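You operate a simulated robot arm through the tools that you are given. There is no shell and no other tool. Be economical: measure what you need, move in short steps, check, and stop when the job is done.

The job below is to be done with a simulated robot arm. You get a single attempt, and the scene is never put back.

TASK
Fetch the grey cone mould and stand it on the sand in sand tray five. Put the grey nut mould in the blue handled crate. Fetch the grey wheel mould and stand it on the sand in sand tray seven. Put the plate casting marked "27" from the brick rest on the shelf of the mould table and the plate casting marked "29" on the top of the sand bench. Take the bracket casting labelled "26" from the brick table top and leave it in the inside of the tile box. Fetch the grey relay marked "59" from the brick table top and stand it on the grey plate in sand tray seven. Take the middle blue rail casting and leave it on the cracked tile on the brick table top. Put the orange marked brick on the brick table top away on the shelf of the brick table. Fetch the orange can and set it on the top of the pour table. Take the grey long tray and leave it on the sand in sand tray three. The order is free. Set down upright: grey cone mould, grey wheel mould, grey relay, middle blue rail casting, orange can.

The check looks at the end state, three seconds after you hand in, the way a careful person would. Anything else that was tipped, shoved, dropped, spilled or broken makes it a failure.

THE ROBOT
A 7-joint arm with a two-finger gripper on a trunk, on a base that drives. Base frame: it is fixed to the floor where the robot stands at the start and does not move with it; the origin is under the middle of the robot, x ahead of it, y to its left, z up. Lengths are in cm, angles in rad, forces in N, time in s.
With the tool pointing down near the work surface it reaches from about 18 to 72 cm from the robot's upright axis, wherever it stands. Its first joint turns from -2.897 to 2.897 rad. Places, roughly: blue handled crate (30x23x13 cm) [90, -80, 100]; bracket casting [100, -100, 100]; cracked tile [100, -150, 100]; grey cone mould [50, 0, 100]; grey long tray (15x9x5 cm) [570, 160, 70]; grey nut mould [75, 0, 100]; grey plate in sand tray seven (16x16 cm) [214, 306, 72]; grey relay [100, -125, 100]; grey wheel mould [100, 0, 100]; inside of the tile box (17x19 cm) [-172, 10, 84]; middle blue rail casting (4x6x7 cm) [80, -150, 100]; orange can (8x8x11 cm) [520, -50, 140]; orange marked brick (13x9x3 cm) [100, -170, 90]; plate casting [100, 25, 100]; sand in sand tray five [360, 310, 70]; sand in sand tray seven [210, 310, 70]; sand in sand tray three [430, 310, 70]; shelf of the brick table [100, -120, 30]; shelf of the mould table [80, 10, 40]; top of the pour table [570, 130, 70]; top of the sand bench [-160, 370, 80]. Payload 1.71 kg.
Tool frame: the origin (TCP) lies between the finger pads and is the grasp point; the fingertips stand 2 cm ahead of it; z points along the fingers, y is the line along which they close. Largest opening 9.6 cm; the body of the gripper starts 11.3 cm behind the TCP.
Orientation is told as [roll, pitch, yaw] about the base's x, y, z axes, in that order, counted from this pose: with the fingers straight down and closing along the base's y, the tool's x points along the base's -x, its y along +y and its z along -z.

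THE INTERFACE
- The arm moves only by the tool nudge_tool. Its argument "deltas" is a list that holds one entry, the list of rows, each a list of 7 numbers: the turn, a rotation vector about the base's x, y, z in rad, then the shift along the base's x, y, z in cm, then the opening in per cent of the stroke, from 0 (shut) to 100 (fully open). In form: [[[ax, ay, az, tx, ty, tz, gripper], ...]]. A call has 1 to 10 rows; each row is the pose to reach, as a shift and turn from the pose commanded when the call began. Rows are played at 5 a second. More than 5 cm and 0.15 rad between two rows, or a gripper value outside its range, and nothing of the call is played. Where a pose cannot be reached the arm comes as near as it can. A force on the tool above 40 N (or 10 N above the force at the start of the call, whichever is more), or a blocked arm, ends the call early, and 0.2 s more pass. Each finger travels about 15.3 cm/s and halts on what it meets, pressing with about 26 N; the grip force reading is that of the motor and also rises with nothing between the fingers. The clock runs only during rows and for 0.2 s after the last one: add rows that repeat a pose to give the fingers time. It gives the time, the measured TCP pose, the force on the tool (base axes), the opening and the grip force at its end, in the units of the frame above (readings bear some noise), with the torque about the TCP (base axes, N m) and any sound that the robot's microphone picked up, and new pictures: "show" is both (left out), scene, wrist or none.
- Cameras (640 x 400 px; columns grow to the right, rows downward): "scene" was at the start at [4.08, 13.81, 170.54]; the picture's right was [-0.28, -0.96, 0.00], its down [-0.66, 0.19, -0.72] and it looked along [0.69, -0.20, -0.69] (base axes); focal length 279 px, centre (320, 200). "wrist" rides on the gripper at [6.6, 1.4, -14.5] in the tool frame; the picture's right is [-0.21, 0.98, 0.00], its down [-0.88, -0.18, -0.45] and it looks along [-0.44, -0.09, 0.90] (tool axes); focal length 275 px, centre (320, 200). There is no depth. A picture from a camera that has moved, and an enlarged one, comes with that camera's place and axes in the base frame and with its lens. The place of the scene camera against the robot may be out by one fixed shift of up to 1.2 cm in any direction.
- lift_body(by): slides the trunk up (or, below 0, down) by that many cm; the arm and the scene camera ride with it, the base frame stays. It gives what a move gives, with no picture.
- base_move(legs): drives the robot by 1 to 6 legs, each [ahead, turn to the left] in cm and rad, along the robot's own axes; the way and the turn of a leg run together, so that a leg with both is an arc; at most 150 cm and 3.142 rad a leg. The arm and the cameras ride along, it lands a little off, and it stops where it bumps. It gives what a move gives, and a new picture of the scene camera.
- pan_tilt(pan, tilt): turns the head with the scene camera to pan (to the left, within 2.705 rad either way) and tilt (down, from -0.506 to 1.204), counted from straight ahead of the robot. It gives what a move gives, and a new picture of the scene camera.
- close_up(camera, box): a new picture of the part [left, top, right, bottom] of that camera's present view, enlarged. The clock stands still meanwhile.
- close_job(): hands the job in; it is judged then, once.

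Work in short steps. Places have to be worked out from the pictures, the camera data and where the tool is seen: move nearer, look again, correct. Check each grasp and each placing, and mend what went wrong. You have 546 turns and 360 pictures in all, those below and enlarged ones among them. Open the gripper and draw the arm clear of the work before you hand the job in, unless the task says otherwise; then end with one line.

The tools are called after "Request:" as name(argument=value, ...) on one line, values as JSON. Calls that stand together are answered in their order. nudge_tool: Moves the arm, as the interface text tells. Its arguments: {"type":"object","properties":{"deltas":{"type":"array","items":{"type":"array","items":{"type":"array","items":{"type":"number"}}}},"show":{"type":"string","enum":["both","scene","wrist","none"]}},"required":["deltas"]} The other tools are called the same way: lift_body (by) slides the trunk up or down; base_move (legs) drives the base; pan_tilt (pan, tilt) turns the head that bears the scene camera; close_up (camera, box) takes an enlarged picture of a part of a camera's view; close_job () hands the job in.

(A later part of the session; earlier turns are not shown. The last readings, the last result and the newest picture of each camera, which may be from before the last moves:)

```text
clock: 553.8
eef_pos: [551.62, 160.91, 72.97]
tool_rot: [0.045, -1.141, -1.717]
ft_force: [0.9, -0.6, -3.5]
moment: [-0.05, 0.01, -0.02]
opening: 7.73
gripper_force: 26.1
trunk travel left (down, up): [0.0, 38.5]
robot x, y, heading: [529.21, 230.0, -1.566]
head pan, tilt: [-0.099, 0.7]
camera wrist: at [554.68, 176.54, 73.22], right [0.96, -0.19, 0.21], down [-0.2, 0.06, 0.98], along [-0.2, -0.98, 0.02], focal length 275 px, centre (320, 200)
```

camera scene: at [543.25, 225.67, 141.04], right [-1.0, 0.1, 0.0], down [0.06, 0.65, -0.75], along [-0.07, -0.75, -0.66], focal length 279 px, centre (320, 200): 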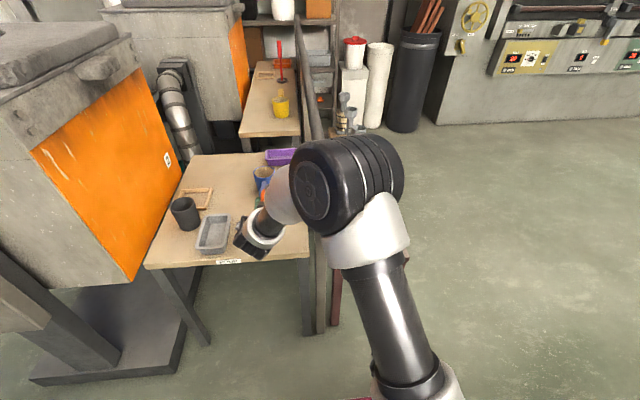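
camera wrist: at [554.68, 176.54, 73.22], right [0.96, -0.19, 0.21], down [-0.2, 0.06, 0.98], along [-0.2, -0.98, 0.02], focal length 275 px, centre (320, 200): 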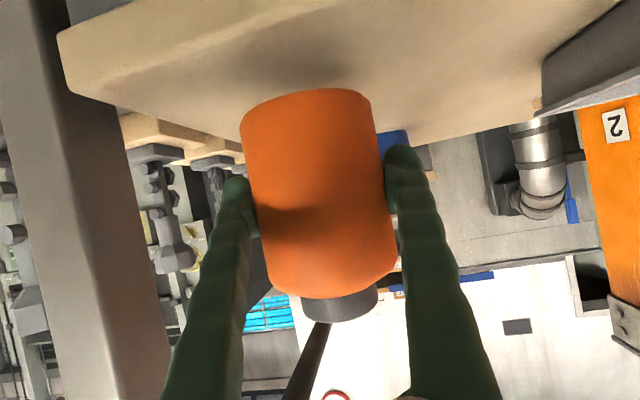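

Request:
nudge_tool(deltas=[[[0, 0, 0, 0, 0, -0.3, 0], [0, 0, 0, 0, 0, -0.6, 0], [0, 0, 0, 0, 0, -0.9, 0], [0, 0, 0, 0, 0, -1.2, 0], [0, 0, 0, 0, 0, -1.5, 0], [0, 0, 0, 0, 0, -1.8, 0], [0, 0, 0, 0, 0, -2.1, 0]]], show="none")

```text
clock: 555.4
eef_pos: [551.53, 160.98, 70.95]
tool_rot: [0.046, -1.14, -1.719]
ft_force: [0.4, 0.3, -3.6]
moment: [-0.02, -0.01, -0.01]
opening: 7.69
gripper_force: 26.1
trunk travel left (down, up): [0.0, 38.5]
robot x, y, heading: [529.51, 230.08, -1.565]
head pan, tilt: [-0.099, 0.7]
```

Request:
nudge_tool(deltas=[[[0, 0, 0, 0, 0, -0.3, 0], [0, 0, 0, 0, 0, -0.6, 0], [0, 0, 0, 0, 0, -0.9, 0], [0, 0, 0, 0, 0, -1.2, 0], [0, 0, 0, 0, 0, -1.5, 0], [0, 0, 0, 0, 0, -1.8, 0], [0, 0, 0, 0, 0, -2.1, 0]]], show="both")

```text
clock: 557.0
eef_pos: [551.6, 160.94, 69.15]
tool_rot: [0.048, -1.145, -1.72]
ft_force: [8.2, 1.9, 25.2]
moment: [0.26, 0.14, -0.18]
opening: 7.65
gripper_force: 26.1
trunk travel left (down, up): [0.0, 38.5]
robot x, y, heading: [529.58, 229.74, -1.567]
head pan, tilt: [-0.099, 0.7]
camera scene: at [543.24, 225.97, 141.06], right [-1.0, 0.1, 0.0], down [0.06, 0.65, -0.76], along [-0.07, -0.75, -0.66], focal length 279 px, centre (320, 200)
camera wrist: at [554.66, 176.62, 69.26], right [0.96, -0.19, 0.21], down [-0.2, 0.06, 0.98], along [-0.2, -0.98, 0.02], focal length 275 px, centre (320, 200)
```

scene: 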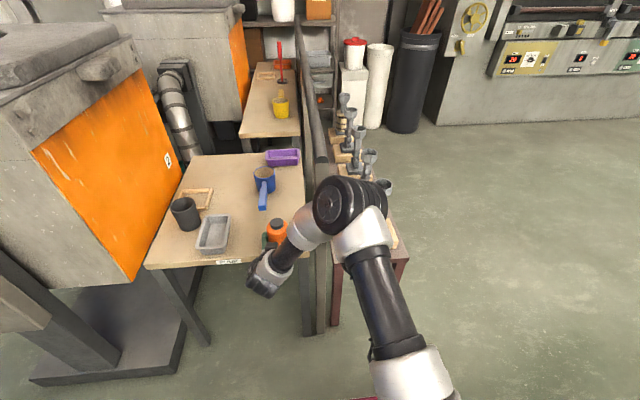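
wrist: 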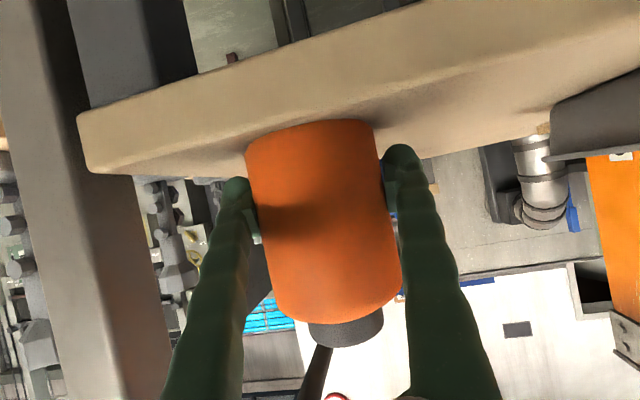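

Contact; the can is standing. Open and withdraw backwards along the tool.

Request:
nudge_tool(deltas=[[[0, 0, 0, 0, 0, 0.3, 0], [0, 0, 0, 0, 0, 0.3, 90], [0, 0, 0, 0, 0, 0.3, 100], [0, 0, 0, 0, 0, 0.3, 100], [0, 0, 0, 0.3, 2.5, 0.8, 100], [0, 0, 0, 0.8, 5.5, 2, 100], [0, 0, 0, 1.4, 9, 4.5, 100], [0, 0, 0, 1.8, 12, 8, 100], [0, 0, 0, 1.8, 12, 12.5, 100], [0, 0, 0, 1.8, 12, 17, 100]]], show="both")

```text
clock: 559.2
eef_pos: [553.32, 173.06, 86.05]
tool_rot: [0.046, -1.14, -1.719]
ft_force: [0.2, 0.2, -0.5]
moment: [-0.02, 0.03, 0.01]
opening: 9.6
gripper_force: 0.0
trunk travel left (down, up): [0.0, 38.5]
robot x, y, heading: [529.55, 229.66, -1.568]
head pan, tilt: [-0.099, 0.7]
camera scene: at [543.24, 225.71, 141.05], right [-1.0, 0.1, 0.0], down [0.06, 0.65, -0.75], along [-0.07, -0.75, -0.66], focal length 279 px, centre (320, 200)
camera wrist: at [556.43, 188.69, 86.19], right [0.96, -0.19, 0.21], down [-0.2, 0.06, 0.98], along [-0.2, -0.98, 0.02], focal length 275 px, centre (320, 200)
```

scene: 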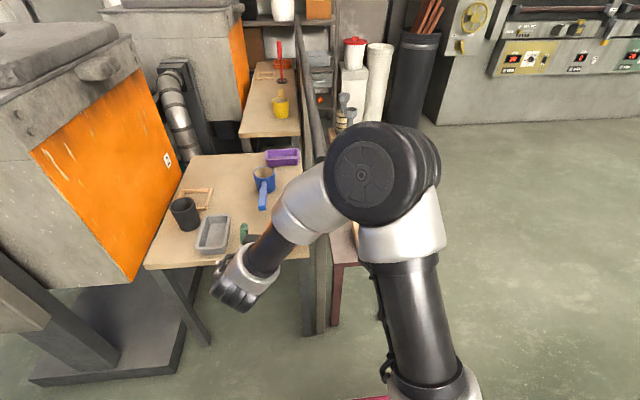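
wrist: 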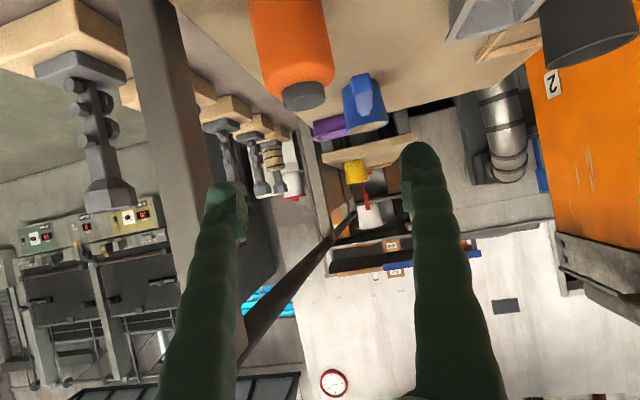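

The can stands on the pour table. Now the grey tray: raise trunk, turn the tool downwards, and drive 17 cm forward.

Request:
lift_body(by=30)

Request:
nudge_tool(deltas=[[[0.14, 0, 0, 1, 0, 0, 100], [0.28, 0, 0, 2, 0, 0, 100], [0.42, 0, 0, 3, 0, 0, 100], [0.56, 0, 0, 4, 0, 0, 100], [0.7, 0, 0, 5, 0, 0, 100], [0.84, 0, 0, 6, 0, 0, 100], [0.98, 0, 0, 7, 0, 0, 100], [1.12, 0, 0, 8, 0, 0, 100], [1.14, 0, 0, 8, 0, 0, 100]]], show="none")

Request:
base_move(legs=[[17, 0]])

Request:
nudge_tool(deltas=[[[0, 0, 0, 0.5, 0, 0, 100], [0, 0, 0, 0.5, 0, 0, 100]]], show="both")

```text
clock: 562.2
eef_pos: [553.27, 172.97, 115.86]
tool_rot: [0.044, -1.142, -1.717]
ft_force: [0.4, 0.5, 0.1]
moment: [-0.03, -0.03, 0.01]
opening: 9.6
gripper_force: 0.1
trunk travel left (down, up): [-30.0, 8.5]
robot x, y, heading: [529.58, 230.03, -1.56]
head pan, tilt: [-0.099, 0.7]
```

```text
clock: 564.2
eef_pos: [561.31, 173.05, 115.8]
tool_rot: [-0.091, -0.005, -1.631]
ft_force: [-0.3, -0.2, -0.5]
moment: [-0.01, -0.02, 0.01]
opening: 9.58
gripper_force: 0.1
trunk travel left (down, up): [-30.0, 8.5]
robot x, y, heading: [529.54, 229.52, -1.571]
head pan, tilt: [-0.099, 0.7]
```

```text
clock: 565.7
eef_pos: [561.44, 156.23, 115.75]
tool_rot: [-0.091, -0.005, -1.633]
ft_force: [-0.3, 0.7, 0.4]
moment: [-0.02, 0.0, 0.0]
opening: 9.62
gripper_force: 0.1
trunk travel left (down, up): [-30.0, 8.5]
robot x, y, heading: [528.98, 212.98, -1.573]
head pan, tilt: [-0.099, 0.7]
camera scene: at [543.28, 208.51, 170.95], right [-1.0, 0.1, 0.0], down [0.06, 0.65, -0.75], along [-0.07, -0.75, -0.66], focal length 279 px, centre (320, 200)
```

scene: 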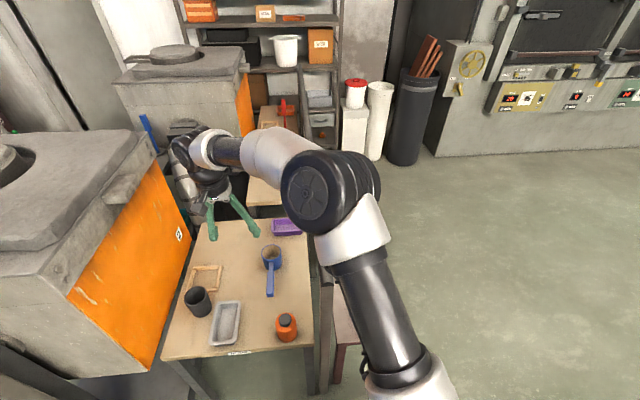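

```text
clock: 566.3
eef_pos: [561.75, 158.03, 116.72]
tool_rot: [-0.091, -0.02, -1.635]
ft_force: [-0.4, -0.5, -0.4]
moment: [-0.03, -0.05, 0.03]
opening: 9.58
gripper_force: 0.0
trunk travel left (down, up): [-30.0, 8.5]
robot x, y, heading: [529.46, 212.9, -1.568]
head pan, tilt: [-0.099, 0.7]
camera scene: at [543.24, 208.51, 170.95], right [-1.0, 0.1, 0.0], down [0.06, 0.65, -0.75], along [-0.07, -0.75, -0.66], focal length 279 px, centre (320, 200)
camera wrist: at [564.97, 164.57, 131.02], right [0.96, -0.27, -0.08], down [-0.2, -0.86, 0.48], along [-0.2, -0.44, -0.87], focal length 275 px, centre (320, 200)
```

scene: 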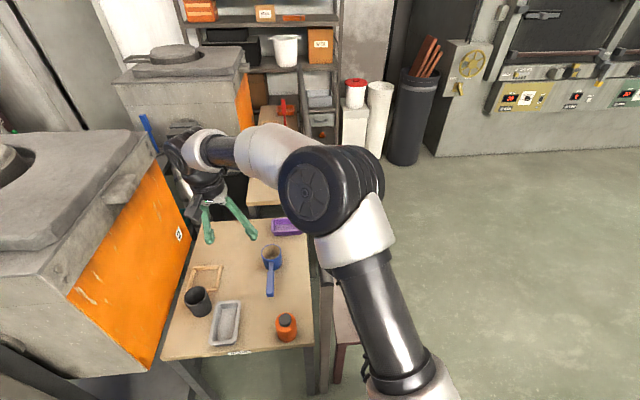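
wrist: 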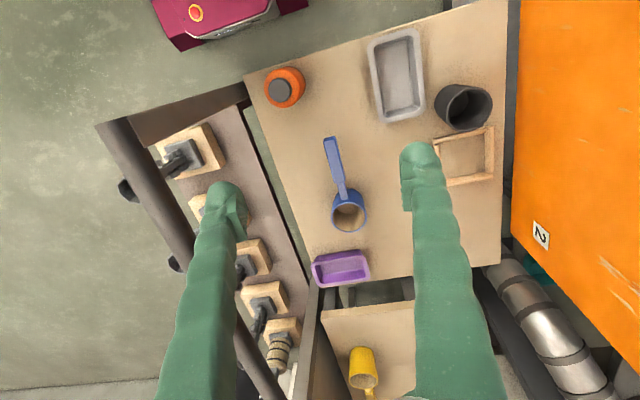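

Tray spans x 569.4–578.7, y 149–164.6, axis-aligned; the dark cup is just right of it. I drive 6 cm forward, level the tool, and go above (574, 159).

Request:
base_move(legs=[[6, 0]])

Request:
nudge_tool(deltas=[[[0.005, -0.03, 0.02, 3, 1.5, -2, 100], [0.01, -0.06, 0.04, 6, 3, -5, 100], [0.014, -0.092, 0.064, 9, 4.5, -8, 100], [0.014, -0.092, 0.064, 11.5, 6, -12, 100], [0.014, -0.092, 0.064, 12, 6.5, -16, 100], [0.014, -0.092, 0.064, 12, 6.5, -20, 100], [0.014, -0.092, 0.064, 12, 6.5, -22, 100], [0.014, -0.092, 0.064, 12, 6.5, -22, 100]]], show="wrist")

```text
clock: 567.3
eef_pos: [562.01, 153.83, 117.67]
tool_rot: [-0.088, -0.037, -1.632]
ft_force: [-0.1, -0.9, 0.6]
moment: [0.09, 0.03, -0.01]
opening: 9.61
gripper_force: 0.1
trunk travel left (down, up): [-30.0, 8.5]
robot x, y, heading: [529.21, 207.1, -1.565]
head pan, tilt: [-0.099, 0.7]
camera scene: at [543.32, 206.66, 171.03], right [-1.0, 0.1, 0.0], down [0.06, 0.63, -0.77], along [-0.07, -0.77, -0.64], focal length 279 px, centre (320, 200)
```

scene: 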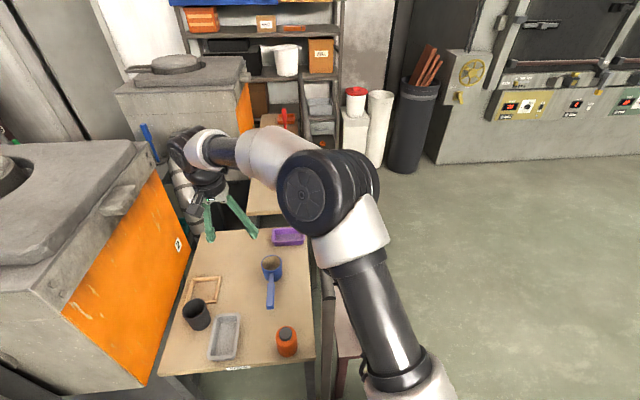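

```text
clock: 569.1
eef_pos: [574.01, 159.05, 95.15]
tool_rot: [0.003, -0.012, -1.57]
ft_force: [0.3, 0.6, 0.4]
moment: [-0.03, -0.03, -0.01]
opening: 9.59
gripper_force: 0.1
trunk travel left (down, up): [-30.0, 8.5]
robot x, y, heading: [529.43, 207.06, -1.566]
head pan, tilt: [-0.099, 0.7]
camera wrist: at [575.28, 165.71, 109.73], right [0.98, -0.2, 0.0], down [-0.18, -0.87, 0.45], along [-0.09, -0.44, -0.89], focal length 275 px, centre (320, 200)
```

wrist: 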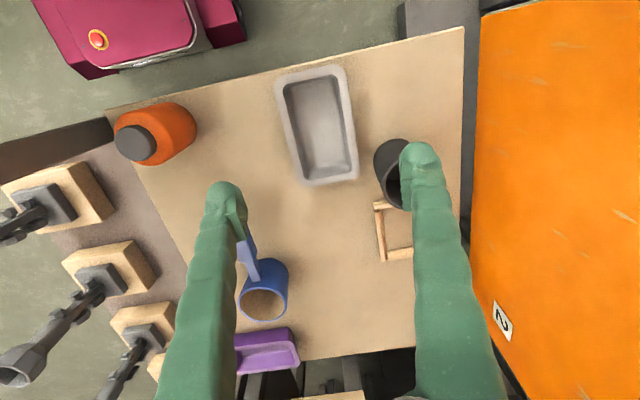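

The tray's rim (~9.6 cm) is too tight to straddle; I'll pinch its left long wall at mid-length instead: wall at x≈569, y≈156.5, fingers opened ~4 cm.

Request:
nudge_tool(deltas=[[[0, 0, 0, -2, -1, -3, 60], [0, 0, 0, -4, -2, -6, 42], [0, 0, 0, -5, -2.5, -10, 42], [0, 0, 0, -5, -2.5, -14.5, 42], [0, 0, 0, -5, -2.5, -19, 42], [0, 0, 0, -5, -2.5, -20.5, 42], [0, 0, 0, -5, -2.5, -20.5, 42]]], show="wrist")

```text
clock: 570.7
eef_pos: [568.95, 156.51, 74.55]
tool_rot: [0.005, -0.012, -1.569]
ft_force: [-0.5, 0.1, 0.4]
moment: [-0.01, 0.01, -0.01]
opening: 4.04
gripper_force: 0.1
trunk travel left (down, up): [-30.0, 8.5]
robot x, y, heading: [529.65, 207.05, -1.565]
head pan, tilt: [-0.099, 0.7]
camera wrist: at [570.26, 163.16, 89.14], right [0.98, -0.2, 0.01], down [-0.18, -0.87, 0.45], along [-0.09, -0.44, -0.89], focal length 275 px, centre (320, 200)
```

wrist: 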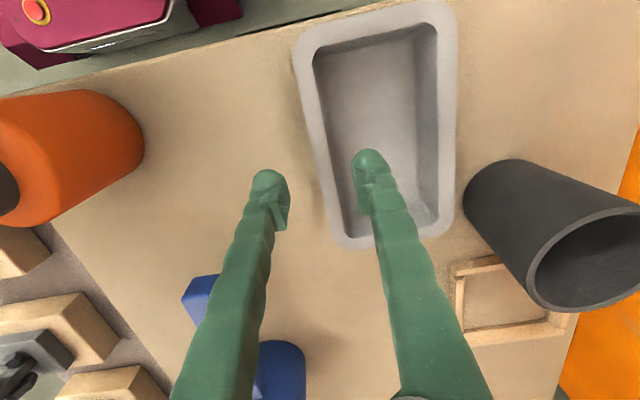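

The wall lies between the fingers. Lower to z 68.4 and close.

Request:
nudge_tool(deltas=[[[0, 0, 0, 0.3, 0, -3, 42], [0, 0, 0, 0.3, 0, -5, 42], [0, 0, 0, 0.3, 0, -6, 42], [0, 0, 0, 0.3, 0, -6, 25], [0, 0, 0, 0.3, 0, -6, 0], [0, 0, 0, 0.3, 0, -6, 0], [0, 0, 0, 0.3, 0, -6, 0]]], show="wrist")

```text
clock: 572.3
eef_pos: [569.69, 157.24, 69.45]
tool_rot: [0.004, -0.029, -1.566]
ft_force: [0.3, 0.7, -1.8]
moment: [0.13, -0.05, -0.03]
opening: 0.59
gripper_force: 26.3
trunk travel left (down, up): [-30.0, 8.5]
robot x, y, heading: [529.54, 207.02, -1.568]
head pan, tilt: [-0.099, 0.7]
stopped in row 7: the force on the tool passed its limit at 40 N (the readings are from after the stop); the commanded pose is now the measured one
camera wrist: at [570.93, 164.26, 83.89], right [0.98, -0.2, 0.01], down [-0.18, -0.86, 0.47], along [-0.09, -0.46, -0.88], focal length 275 px, centre (320, 200)
```

wrist: 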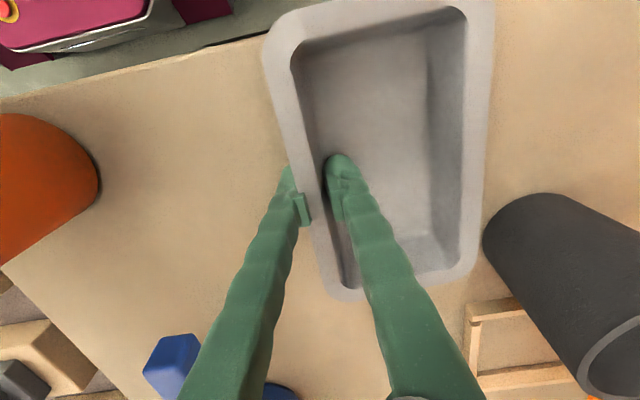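

Pinched (0.6 cm wall). Lift gently and look.

Request:
nudge_tool(deltas=[[[0, 0, 0, 0, 0, 0.5, 0], [0, 0, 0, 0, 0, 1, 0], [0, 0, 0, 0, 0, 2, 0], [0, 0, 0, 0, 0, 4, 0], [0, 0, 0, 0, 0, 4, 0]]], show="both")

```text
clock: 573.5
eef_pos: [569.55, 157.22, 73.53]
tool_rot: [0.006, -0.029, -1.57]
ft_force: [-0.8, 0.8, -3.3]
moment: [0.01, 0.1, 0.03]
opening: 0.64
gripper_force: 26.6
trunk travel left (down, up): [-30.0, 8.5]
robot x, y, heading: [529.24, 207.01, -1.567]
head pan, tilt: [-0.099, 0.7]
camera scene: at [543.36, 202.38, 170.94], right [-1.0, 0.1, 0.0], down [0.06, 0.65, -0.75], along [-0.07, -0.75, -0.66], focal length 279 px, centre (320, 200)
camera wrist: at [570.88, 164.12, 87.91], right [0.98, -0.2, 0.01], down [-0.18, -0.86, 0.47], along [-0.09, -0.46, -0.88], focal length 275 px, centre (320, 200)
```

scene: 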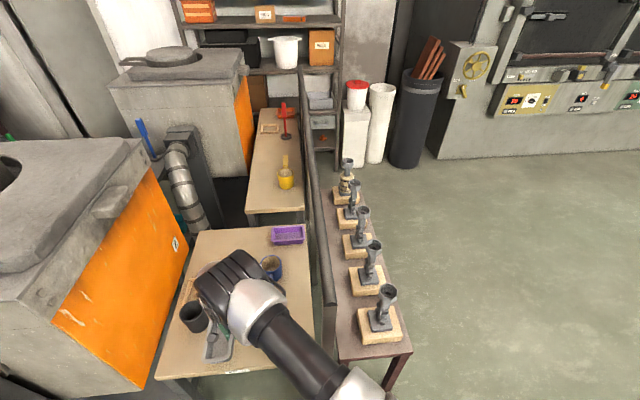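
wrist: 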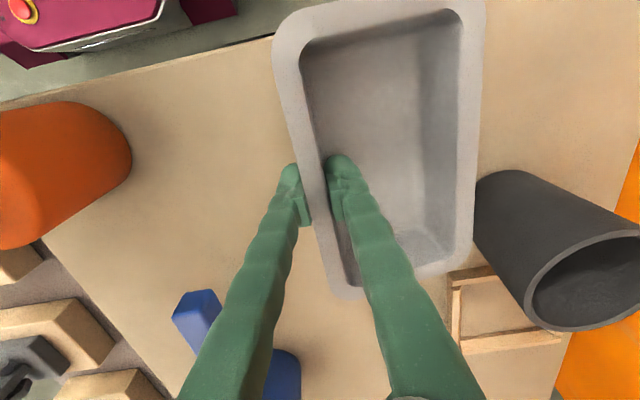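

The tray is lifted level. I raise it high and bring it toward the robot.

Request:
nudge_tool(deltas=[[[0, 0, 0, 0, 0, 4, 0], [0, 0, 0, 0, 0, 8, 0], [0, 0, 0, 0, 0, 12, 0], [0, 0, 0, 0, 0, 16, 0], [0, 0, 0, 0, 0, 20, 0], [0, 0, 0, -1, 0.5, 24, 0], [0, 0, 0, -3, 2, 27, 0], [0, 0, 0, -6, 3, 30, 0], [0, 0, 0, -10, 4, 32, 0], [0, 0, 0, -14, 5, 34, 0]]], show="none")

Request:
base_move(legs=[[-14, 0]])

Request:
base_move(legs=[[0, -1.35], [100, 0]])

```text
clock: 575.7
eef_pos: [555.33, 162.41, 107.62]
tool_rot: [0.008, -0.03, -1.569]
ft_force: [-0.3, 0.4, -3.3]
moment: [-0.05, 0.06, 0.01]
opening: 0.59
gripper_force: 26.2
trunk travel left (down, up): [-30.0, 8.5]
robot x, y, heading: [529.45, 206.93, -1.563]
head pan, tilt: [-0.099, 0.7]
```

```text
clock: 577.1
eef_pos: [555.52, 176.75, 107.62]
tool_rot: [0.005, -0.033, -1.565]
ft_force: [1.0, -0.4, -2.5]
moment: [-0.04, 0.16, -0.02]
opening: 0.61
gripper_force: 25.8
trunk travel left (down, up): [-30.0, 8.5]
robot x, y, heading: [529.3, 221.37, -1.566]
head pan, tilt: [-0.099, 0.7]
camera scene: at [543.3, 220.41, 171.02], right [-1.0, 0.09, 0.0], down [0.06, 0.64, -0.77], along [-0.07, -0.77, -0.64], focal length 279 px, centre (320, 200)
```

scene: 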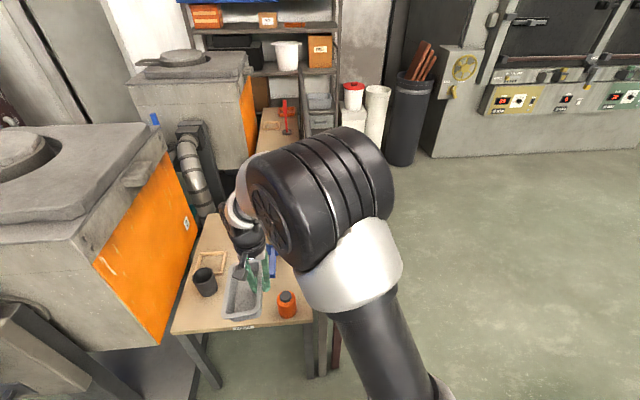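

```text
clock: 586.5
eef_pos: [394.93, 166.03, 107.26]
tool_rot: [0.005, -0.023, -2.932]
ft_force: [-0.2, -0.2, -3.7]
moment: [0.13, -0.01, -0.01]
opening: 0.6
gripper_force: 25.9
trunk travel left (down, up): [-30.0, 8.5]
robot x, y, heading: [434.17, 200.6, -2.929]
head pan, tilt: [-0.099, 0.7]
camera scene: at [430.88, 185.77, 170.94], right [-0.11, 0.99, 0.0], down [0.65, 0.07, -0.75], along [-0.75, -0.08, -0.66], focal length 279 px, centre (320, 200)
```

scene: 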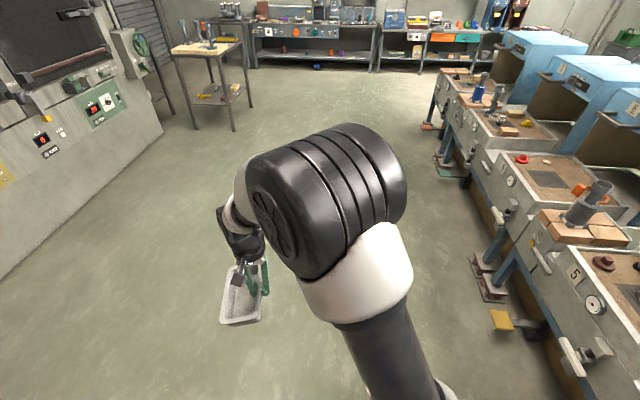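

I turn to face the sand trays at tray three.

Request:
base_move(legs=[[0, -1.783]])

Request:
pan_tilt(pan=-0.1, tilt=0.75)

```text
clock: 592.1
eef_pos: [408.85, 244.63, 108.01]
tool_rot: [0.007, -0.04, 1.554]
ft_force: [-1.3, -0.1, -3.6]
moment: [-0.02, -0.1, 0.01]
opening: 0.58
gripper_force: 26.1
trunk travel left (down, up): [-30.0, 8.5]
robot x, y, heading: [433.06, 200.49, 1.554]
head pan, tilt: [-0.099, 0.7]
camera scene: at [417.95, 206.8, 170.94], right [0.99, -0.12, 0.0], down [-0.08, -0.65, -0.75], along [0.09, 0.75, -0.66], focal length 279 px, centre (320, 200)
```

scene: 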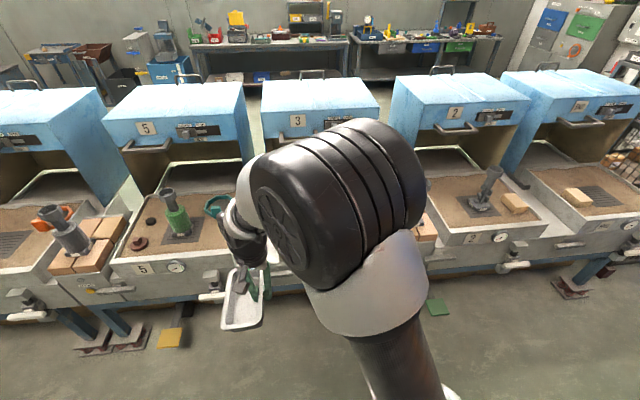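

```text
clock: 592.7
eef_pos: [408.92, 242.94, 108.71]
tool_rot: [0.009, -0.057, 1.555]
ft_force: [-0.1, 0.5, -3.5]
moment: [0.02, -0.08, 0.0]
opening: 0.57
gripper_force: 25.7
trunk travel left (down, up): [-30.0, 8.5]
robot x, y, heading: [433.26, 200.8, 1.554]
head pan, tilt: [-0.099, 0.75]
camera scene: at [417.98, 206.44, 170.54], right [0.99, -0.12, 0.0], down [-0.08, -0.69, -0.72], along [0.09, 0.72, -0.69], focal length 279 px, centre (320, 200)
```

scene: 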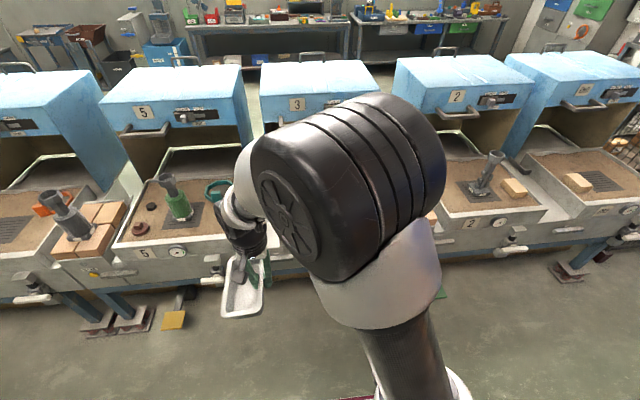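

The arm hides tray three. I swing the hand to the right to uncover it.

Request:
nudge_tool(deltas=[[[0, 0, 0, 4.6, 0, 0, 0], [0, 0, 0, 9.2, 0, 0, 0], [0, 0, 0, 13.8, 0, 0, 0], [0, 0, 0, 18.4, 0, 0, 0], [0, 0, 0, 23, 0, 0, 0], [0, 0, 0, 27.6, 0, 0, 0], [0, 0, 0, 32.2, -0.5, 0, 0], [0, 0, 0, 36.8, -1, 0, 0], [0, 0, 0, 41.4, -2, 0, 0], [0, 0, 0, 46, -3, 0, 0]]], show="scene")

```text
clock: 594.9
eef_pos: [454.98, 240.02, 108.49]
tool_rot: [0.008, -0.055, 1.555]
ft_force: [-0.4, 0.3, -2.6]
moment: [-0.01, -0.09, 0.0]
opening: 0.59
gripper_force: 26.3
trunk travel left (down, up): [-30.0, 8.5]
robot x, y, heading: [433.6, 201.06, 1.552]
head pan, tilt: [-0.099, 0.75]
camera scene: at [418.1, 206.59, 170.54], right [0.99, -0.12, 0.0], down [-0.08, -0.69, -0.72], along [0.09, 0.71, -0.69], focal length 279 px, centre (320, 200)
```

scene: 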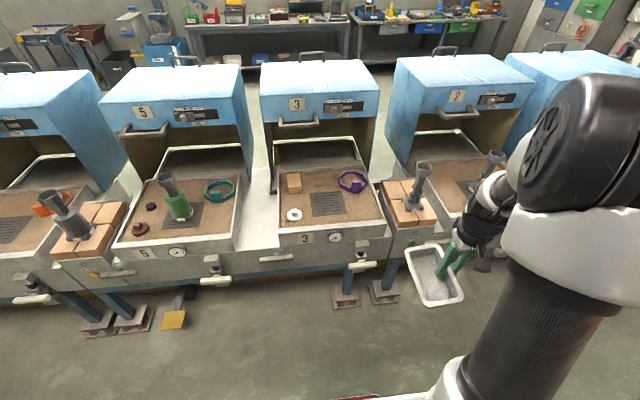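

Tray three has free sand on its right side: x 445–459, y 288–311. I drive forward 37 and take the held tray there.

Request:
base_move(legs=[[37, 0]])

Request:
nudge_tool(deltas=[[[-0.02, 0, 0, 0, 0, 0, 0], [-0.035, 0, 0, 0, 0, 0, 0], [-0.035, 0, 0, 0, 0, 0, 0]]], show="both")

```text
clock: 597.4
eef_pos: [455.22, 277.62, 108.44]
tool_rot: [0.006, -0.054, 1.564]
ft_force: [0.9, 1.1, -3.0]
moment: [-0.03, -0.13, 0.01]
opening: 0.57
gripper_force: 26.6
trunk travel left (down, up): [-30.0, 8.5]
robot x, y, heading: [433.44, 237.87, 1.557]
head pan, tilt: [-0.099, 0.75]
camera scene: at [418.47, 243.87, 170.52], right [0.99, -0.11, 0.0], down [-0.08, -0.69, -0.72], along [0.08, 0.71, -0.69], focal length 279 px, centre (320, 200)
```

scene: 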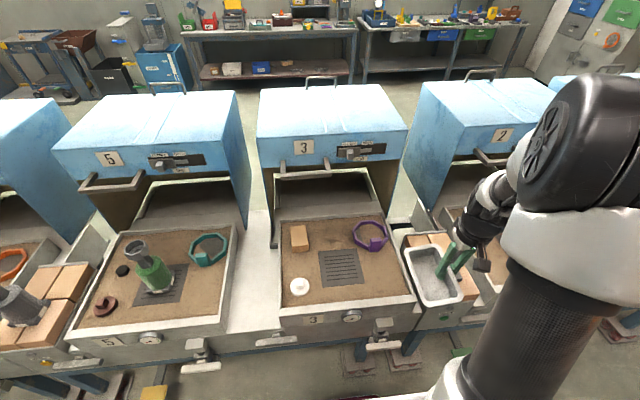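

```text
clock: 598.2
eef_pos: [455.15, 275.71, 109.12]
tool_rot: [0.006, -0.035, 1.561]
ft_force: [1.2, -0.6, -3.6]
moment: [0.0, -0.12, 0.0]
opening: 0.58
gripper_force: 25.8
trunk travel left (down, up): [-30.0, 8.5]
robot x, y, heading: [433.86, 237.8, 1.564]
head pan, tilt: [-0.099, 0.75]
camera scene: at [418.49, 243.6, 170.53], right [0.99, -0.11, 0.0], down [-0.08, -0.69, -0.72], along [0.08, 0.72, -0.69], focal length 279 px, centre (320, 200)
camera wrist: at [453.77, 268.61, 123.54], right [-0.98, 0.21, 0.01], down [0.19, 0.86, 0.47], along [0.09, 0.47, -0.88], focal length 275 px, centre (320, 200)
```

scene: 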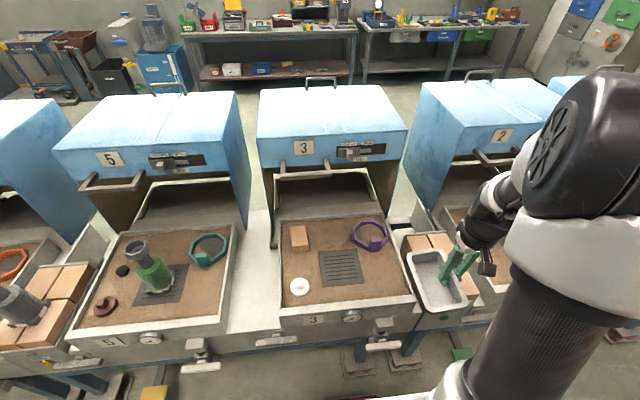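
wrist: 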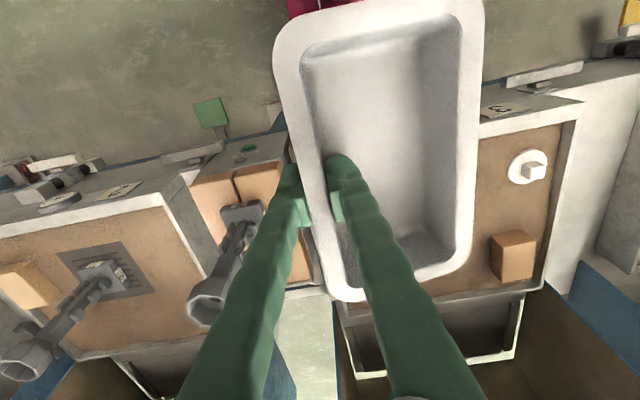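

Refined: free strip x 442.5–456.5. I place the held wall (right side) at x 453.4, y 301.5. Moving over and down to z 90.

Request:
nudge_tool(deltas=[[[0, 0, 0, -0.3, 4.4, 0, 0], [0, 0, 0, -0.6, 8.8, 0, 0], [0, 0, 0, -0.9, 13.2, 0, 0], [0, 0, 0, -1.2, 17.6, 0, 0], [0, 0, 0, -1.5, 22, 0, 0], [0, 0, 0, -1.8, 25.8, -1, 0], [0, 0, 0, -1.8, 25.8, -5, 0], [0, 0, 0, -1.8, 25.8, -9.5, 0], [0, 0, 0, -1.8, 25.8, -14, 0], [0, 0, 0, -1.8, 25.8, -18, 0]]], show="both")

```text
clock: 600.4
eef_pos: [453.44, 301.78, 91.06]
tool_rot: [0.006, -0.036, 1.563]
ft_force: [-0.4, 0.7, -3.2]
moment: [-0.03, -0.11, -0.02]
opening: 0.57
gripper_force: 26.2
trunk travel left (down, up): [-30.0, 8.5]
robot x, y, heading: [433.65, 237.74, 1.563]
head pan, tilt: [-0.099, 0.75]
camera scene: at [418.5, 243.85, 170.52], right [0.99, -0.11, 0.0], down [-0.08, -0.69, -0.72], along [0.08, 0.71, -0.7], focal length 279 px, centre (320, 200)
camera wrist: at [452.17, 294.59, 105.4], right [-0.98, 0.21, 0.01], down [0.19, 0.86, 0.47], along [0.09, 0.46, -0.88], focal length 275 px, centre (320, 200)
```

scene: 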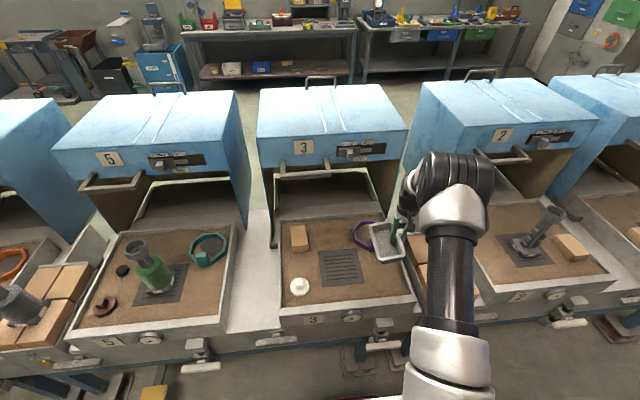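
wrist: 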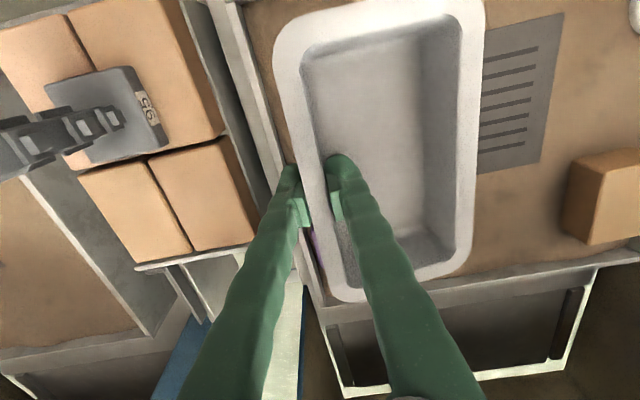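

Good margins. I shift x +0.8 and lower to contact.

Request:
nudge_tool(deltas=[[[0, 0, 0, 0.8, -0.3, -4, 0], [0, 0, 0, 0.8, -0.3, -8.5, 0], [0, 0, 0, 0.8, -0.3, -11.5, 0], [0, 0, 0, 0.8, -0.3, -13, 0], [0, 0, 0, 0.8, -0.3, -13.6, 0], [0, 0, 0, 0.8, -0.3, -14.2, 0], [0, 0, 0, 0.8, -0.3, -14.7, 0], [0, 0, 0, 0.8, -0.3, -15.2, 0]]], show="wrist")

```text
clock: 602.2
eef_pos: [454.12, 301.3, 75.83]
tool_rot: [0.004, -0.035, 1.563]
ft_force: [1.2, -0.1, -1.9]
moment: [-0.06, -0.04, 0.0]
opening: 0.58
gripper_force: 26.4
trunk travel left (down, up): [-30.0, 8.5]
robot x, y, heading: [433.88, 237.71, 1.559]
head pan, tilt: [-0.099, 0.75]
camera wrist: at [452.78, 294.17, 90.29], right [-0.98, 0.21, 0.01], down [0.19, 0.86, 0.47], along [0.09, 0.47, -0.88], focal length 275 px, centre (320, 200)
```

wrist: 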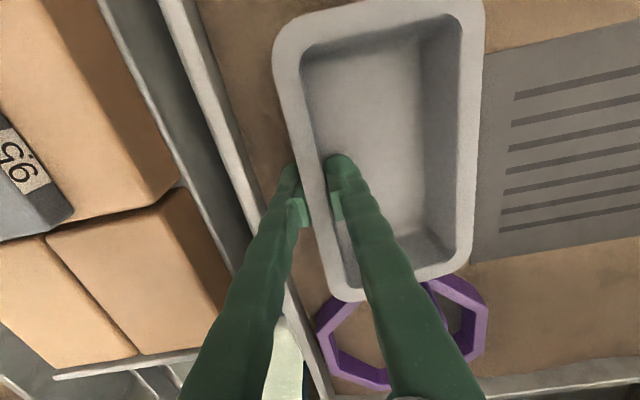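

Close to the purple ring at the far end; I lift 1 cm, shift y −0.9, and set it down.

Request:
nudge_tool(deltas=[[[0, 0, 0, 0, 0, 1.2, 0], [0, 0, 0, 0, -0.9, 1.2, 0], [0, 0, 0, 0, -0.9, 0.4, 0], [0, 0, 0, 0, -0.9, -0.2, 0], [0, 0, 0, 0, -0.9, -0.5, 0], [0, 0, 0, 0, -0.9, -0.8, 0], [0, 0, 0, 0, -0.9, -1.1, 0]]], show="wrist")

```text
clock: 603.8
eef_pos: [454.12, 300.38, 74.75]
tool_rot: [0.006, -0.034, 1.564]
ft_force: [1.1, 0.4, -1.3]
moment: [-0.15, 0.03, 0.04]
opening: 0.6
gripper_force: 25.8
trunk travel left (down, up): [-30.0, 8.5]
robot x, y, heading: [433.61, 237.89, 1.561]
head pan, tilt: [-0.099, 0.75]
camera wrist: at [452.76, 293.27, 89.14], right [-0.98, 0.21, 0.01], down [0.19, 0.86, 0.47], along [0.09, 0.47, -0.88], focal length 275 px, centre (320, 200)
```

wrist: 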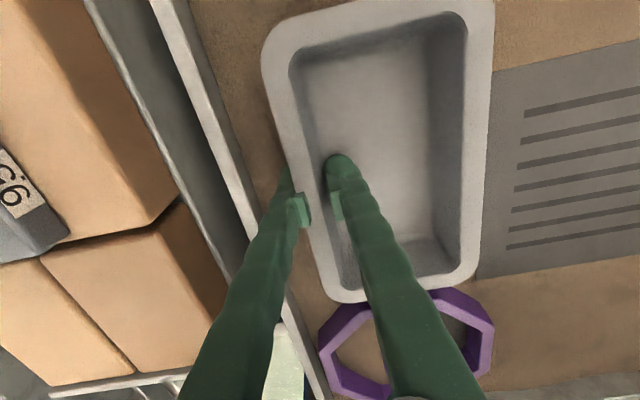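

The tray rests on the sand with a gap to the ring and the plate. Open slightly and rise.

Request:
nudge_tool(deltas=[[[0, 0, 0, 0, 0, 0, 12], [0, 0, 0, 0, 0, 0, 22], [0, 0, 0, 0, 0, 0, 22], [0, 0, 0, 0, 0, 2, 22], [0, 0, 0, 0, 0, 5, 22], [0, 0, 0, 0, 0, 9, 22], [0, 0, 0, 0, 0, 13.5, 22], [0, 0, 0, 0, 0, 18, 22], [0, 0, 0, 0, 0, 22.5, 40]]], show="both")

```text
clock: 605.8
eef_pos: [454.06, 300.45, 97.45]
tool_rot: [0.006, -0.035, 1.562]
ft_force: [-0.5, 0.5, -0.2]
moment: [0.02, -0.03, -0.03]
opening: 3.85
gripper_force: 0.0
trunk travel left (down, up): [-30.0, 8.5]
robot x, y, heading: [433.45, 237.54, 1.556]
head pan, tilt: [-0.099, 0.75]
camera scene: at [418.43, 243.59, 170.53], right [0.99, -0.11, 0.0], down [-0.08, -0.69, -0.72], along [0.08, 0.72, -0.69], focal length 279 px, centre (320, 200)
camera wrist: at [452.73, 293.28, 111.86], right [-0.98, 0.21, 0.01], down [0.19, 0.86, 0.47], along [0.09, 0.47, -0.88], focal length 275 px, centre (320, 200)
```

scene: 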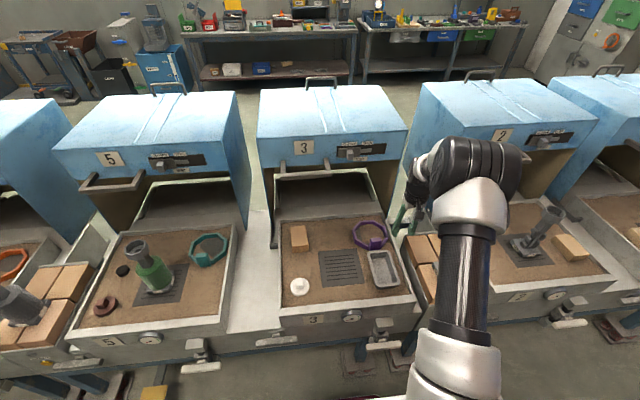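
wrist: 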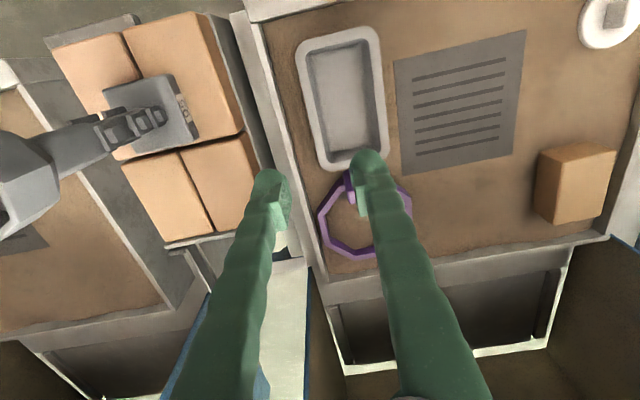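

The long tray is done. Now back to the mould table for the cone mould (75). I raise and retract the arm, then drive west.

Request:
nudge_tool(deltas=[[[0, 0, 0, 0, 0, 4.5, 100], [0, 0, 0, 0, 0, 9, 100], [0, 0, 0, 0, -2, 13, 100], [0, 0, 0, -1, -5.5, 16, 100], [0, 0, 0, -3, -9.5, 18, 100], [0, 0, 0, -5, -13.5, 20, 100], [0, 0, 0, -7, -17.5, 22, 100], [0, 0, 0, -9, -21.5, 24, 100]]], show="none")

Request:
base_move(legs=[[-40, 0], [0, 1.856], [150, 0], [150, 0], [150, 0], [26, 0]])

```text
clock: 607.6
eef_pos: [444.95, 278.84, 121.62]
tool_rot: [0.005, -0.037, 1.564]
ft_force: [0.4, -0.4, -1.0]
moment: [0.05, -0.01, 0.03]
opening: 9.59
gripper_force: 0.1
trunk travel left (down, up): [-30.0, 8.5]
robot x, y, heading: [433.93, 237.77, 1.56]
head pan, tilt: [-0.099, 0.75]
```

```text
clock: 640.1
eef_pos: [-68.82, 52.8, 121.73]
tool_rot: [0.006, -0.045, -2.818]
ft_force: [-1.0, -0.2, -0.2]
moment: [0.05, -0.09, 0.03]
opening: 9.59
gripper_force: 0.0
trunk travel left (down, up): [-30.0, 8.5]
robot x, y, heading: [-27.45, 55.51, -2.827]
head pan, tilt: [-0.099, 0.75]
camera scene: at [-25.43, 41.35, 170.59], right [-0.22, 0.98, 0.0], down [0.67, 0.15, -0.73], along [-0.71, -0.16, -0.68], focal length 279 px, centre (320, 200)
```

scene: 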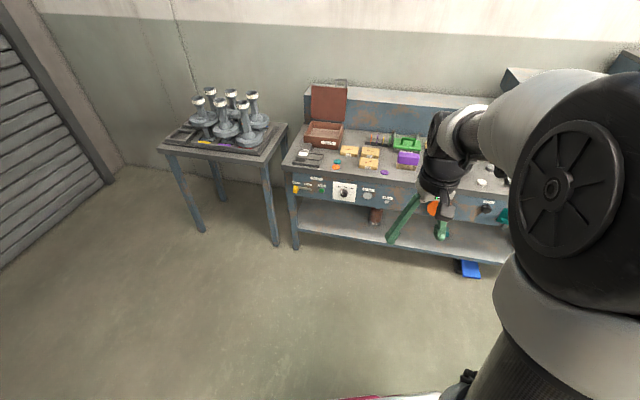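

I can see the tile box on the west bench. Now to the front of the mould table.

Request:
base_move(legs=[[0, 1.256], [57, 0], [0, 1.571], [27, 0]])

Request:
nudge_tool(deltas=[[[0, 0, 0, 0, 0, 2, 100], [0, 0, 0, 0, 0, 4, 100]]], show="both")

```text
clock: 653.5
eef_pos: [39.36, -11.32, 122.16]
tool_rot: [0.008, -0.051, 0.006]
ft_force: [0.2, -0.8, 0.7]
moment: [0.01, 0.08, 0.01]
opening: 9.59
gripper_force: 0.0
trunk travel left (down, up): [-30.0, 8.5]
robot x, y, heading: [-0.21, -0.46, -0.001]
head pan, tilt: [-0.099, 0.75]
camera scene: at [1.03, 14.54, 170.59], right [-0.1, -0.99, 0.0], down [-0.68, 0.07, -0.73], along [0.73, -0.07, -0.68], focal length 279 px, centre (320, 200)
```

scene: 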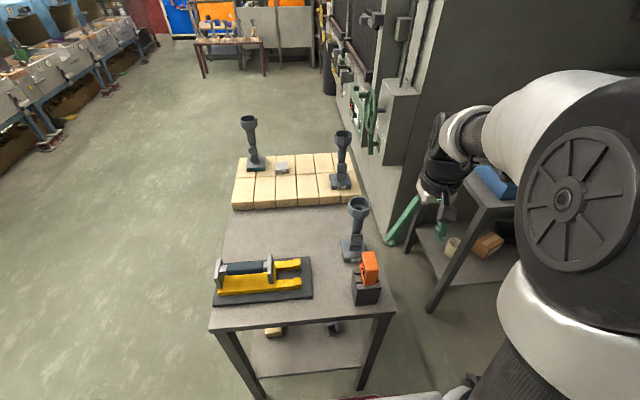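

```text
clock: 654.1
eef_pos: [39.93, -11.19, 126.09]
tool_rot: [0.006, -0.045, 0.008]
ft_force: [0.0, 0.4, -0.3]
moment: [-0.01, -0.09, 0.01]
opening: 9.63
gripper_force: 0.1
trunk travel left (down, up): [-30.0, 8.5]
robot x, y, heading: [-0.15, -0.65, -0.003]
head pan, tilt: [-0.099, 0.75]
camera scene: at [4.28, 14.62, 170.51], right [-0.1, -0.99, 0.0], down [-0.69, 0.07, -0.72], along [0.71, -0.07, -0.7], focal length 279 px, centre (320, 200)
camera wrist: at [32.75, -10.0, 140.24], right [0.2, 0.98, 0.01], down [0.86, -0.18, 0.48], along [0.48, -0.08, -0.88], focal length 275 px, centre (320, 200)
```

scene: 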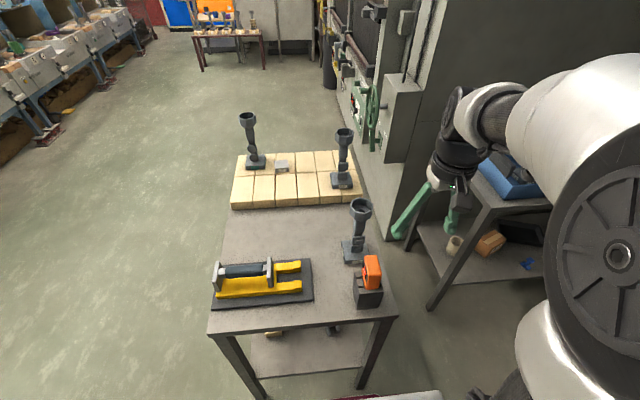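
wrist: 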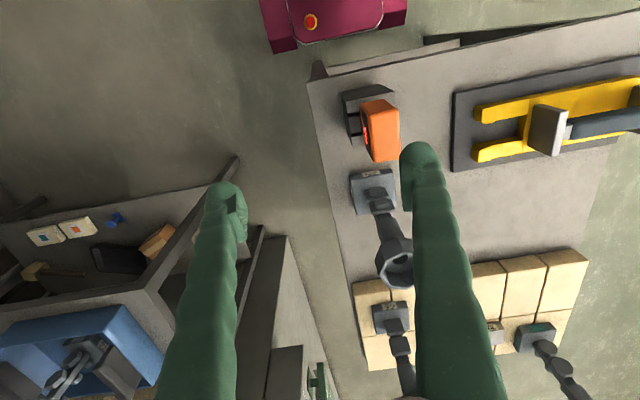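

Mould 75's cup computes to about (59, −4.6, 113). I move above it and level the tool.

Request:
nudge_tool(deltas=[[[0, 0.015, 0, 4, 1.4, 0, 100], [0, 0.03, 0, 8, 2.8, 0, 100], [0, 0.045, 0, 12, 4.2, 0, 100], [0, 0.045, 0, 16, 5.6, 0, 100], [0, 0.045, 0, 19, 6.7, 0, 100], [0, 0.045, 0, 19, 6.7, 0, 100]]], show="wrist")

Request:
close_up(camera="wrist", box=[240, 60, 420, 260])

```text
clock: 655.5
eef_pos: [58.6, -4.43, 126.07]
tool_rot: [0.008, -0.005, 0.008]
ft_force: [0.1, 0.6, -0.4]
moment: [0.02, -0.09, -0.03]
opening: 9.6
gripper_force: 0.1
trunk travel left (down, up): [-30.0, 8.5]
robot x, y, heading: [-0.6, -0.61, -0.005]
head pan, tilt: [-0.099, 0.75]
camera wrist: at [51.94, -3.41, 140.59], right [0.2, 0.98, 0.01], down [0.88, -0.18, 0.45], along [0.44, -0.08, -0.89], focal length 275 px, centre (320, 200)
```

wrist: 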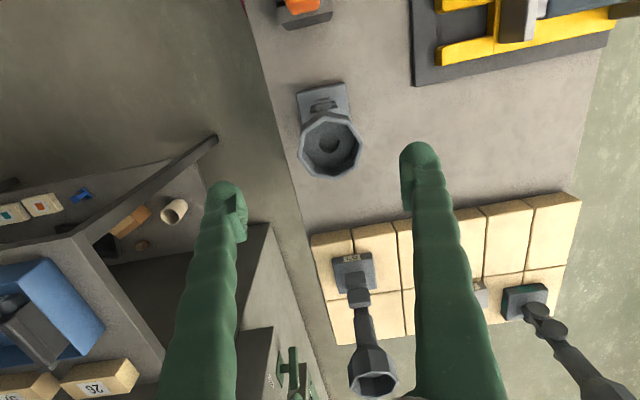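

```text
2.00 times, centred on (330, 160) of wrist
camera zoom: at [51.94, -3.41, 140.59], right [0.2, 0.98, 0.01], down [0.88, -0.18, 0.45], along [0.44, -0.08, -0.89], focal length 551 px, centre (300, 280)
```

zoom: 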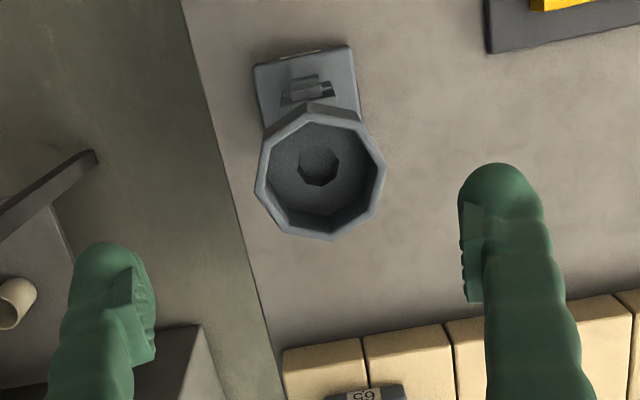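

I yaw −0.4 to match the flats, centre on (59.8, −3.7), down to z 117.

Request:
nudge_tool(deltas=[[[0, 0, -0.14, 0.4, 0.3, -3, 100], [0, 0, -0.28, 0.8, 0.5, -6, 100], [0, 0, -0.4, 1.2, 0.7, -9, 100], [0, 0, -0.4, 1.2, 0.7, -9, 100]]], show="wrist")

```text
clock: 656.5
eef_pos: [59.77, -4.05, 117.02]
tool_rot: [0.007, -0.005, -0.394]
ft_force: [-0.3, -0.4, 1.0]
moment: [0.01, -0.03, -0.01]
opening: 9.6
gripper_force: 0.0
trunk travel left (down, up): [-30.0, 8.5]
robot x, y, heading: [-0.28, -1.21, -0.001]
head pan, tilt: [-0.099, 0.75]
camera wrist: at [54.25, -0.3, 131.65], right [0.57, 0.82, 0.01], down [0.74, -0.51, 0.45], along [0.37, -0.25, -0.89], focal length 275 px, centre (320, 200)
```

wrist: 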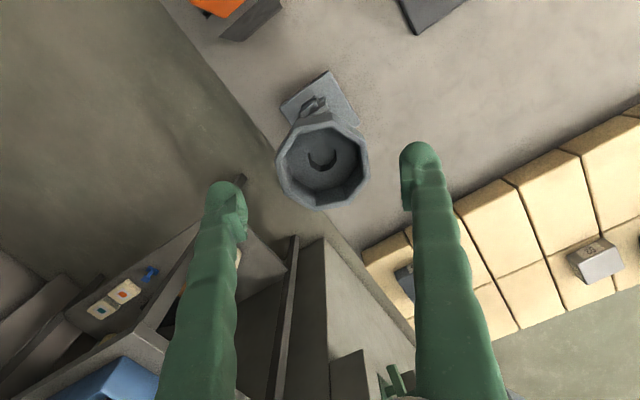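

Nearly centred. Descend to z 111.7 and close.

Request:
nudge_tool(deltas=[[[0, 0, 0, -0.1, 0.3, -2, 100], [0, 0, 0, -0.1, 0.3, -4, 100], [0, 0, 0, -0.1, 0.3, -5.3, 100], [0, 0, 0, -0.1, 0.3, -5.3, 100], [0, 0, 0, -0.1, 0.3, -5.3, 75], [0, 0, 0, -0.1, 0.3, -5.3, 50], [0, 0, 0, -0.1, 0.3, -5.3, 0], [0, 0, 0, -0.1, 0.3, -5.3, 0], [0, 0, 0, -0.1, 0.3, -4, 0], [0, 0, 0, -0.1, 0.3, -1.5, 0]]], show="wrist")

```text
clock: 658.7
eef_pos: [59.68, -3.45, 115.58]
tool_rot: [0.006, -0.003, -0.392]
ft_force: [0.3, -1.5, -4.8]
moment: [-0.01, 0.02, 0.01]
opening: 6.69
gripper_force: 26.3
trunk travel left (down, up): [-30.0, 8.5]
robot x, y, heading: [-0.34, -0.39, 0.004]
head pan, tilt: [-0.099, 0.75]
camera wrist: at [54.07, 0.1, 130.14], right [0.56, 0.83, 0.01], down [0.74, -0.51, 0.45], along [0.37, -0.25, -0.89], focal length 275 px, centre (320, 200)
```

wrist: 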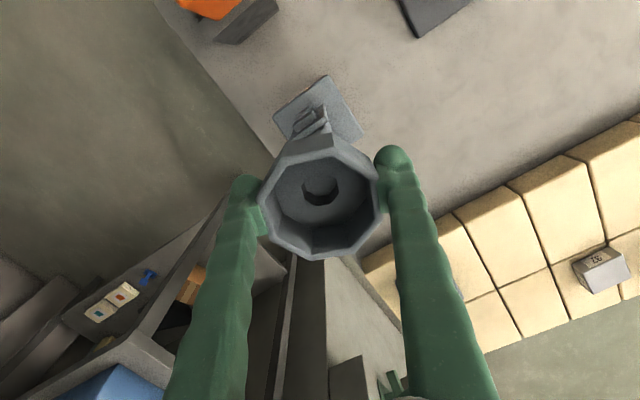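

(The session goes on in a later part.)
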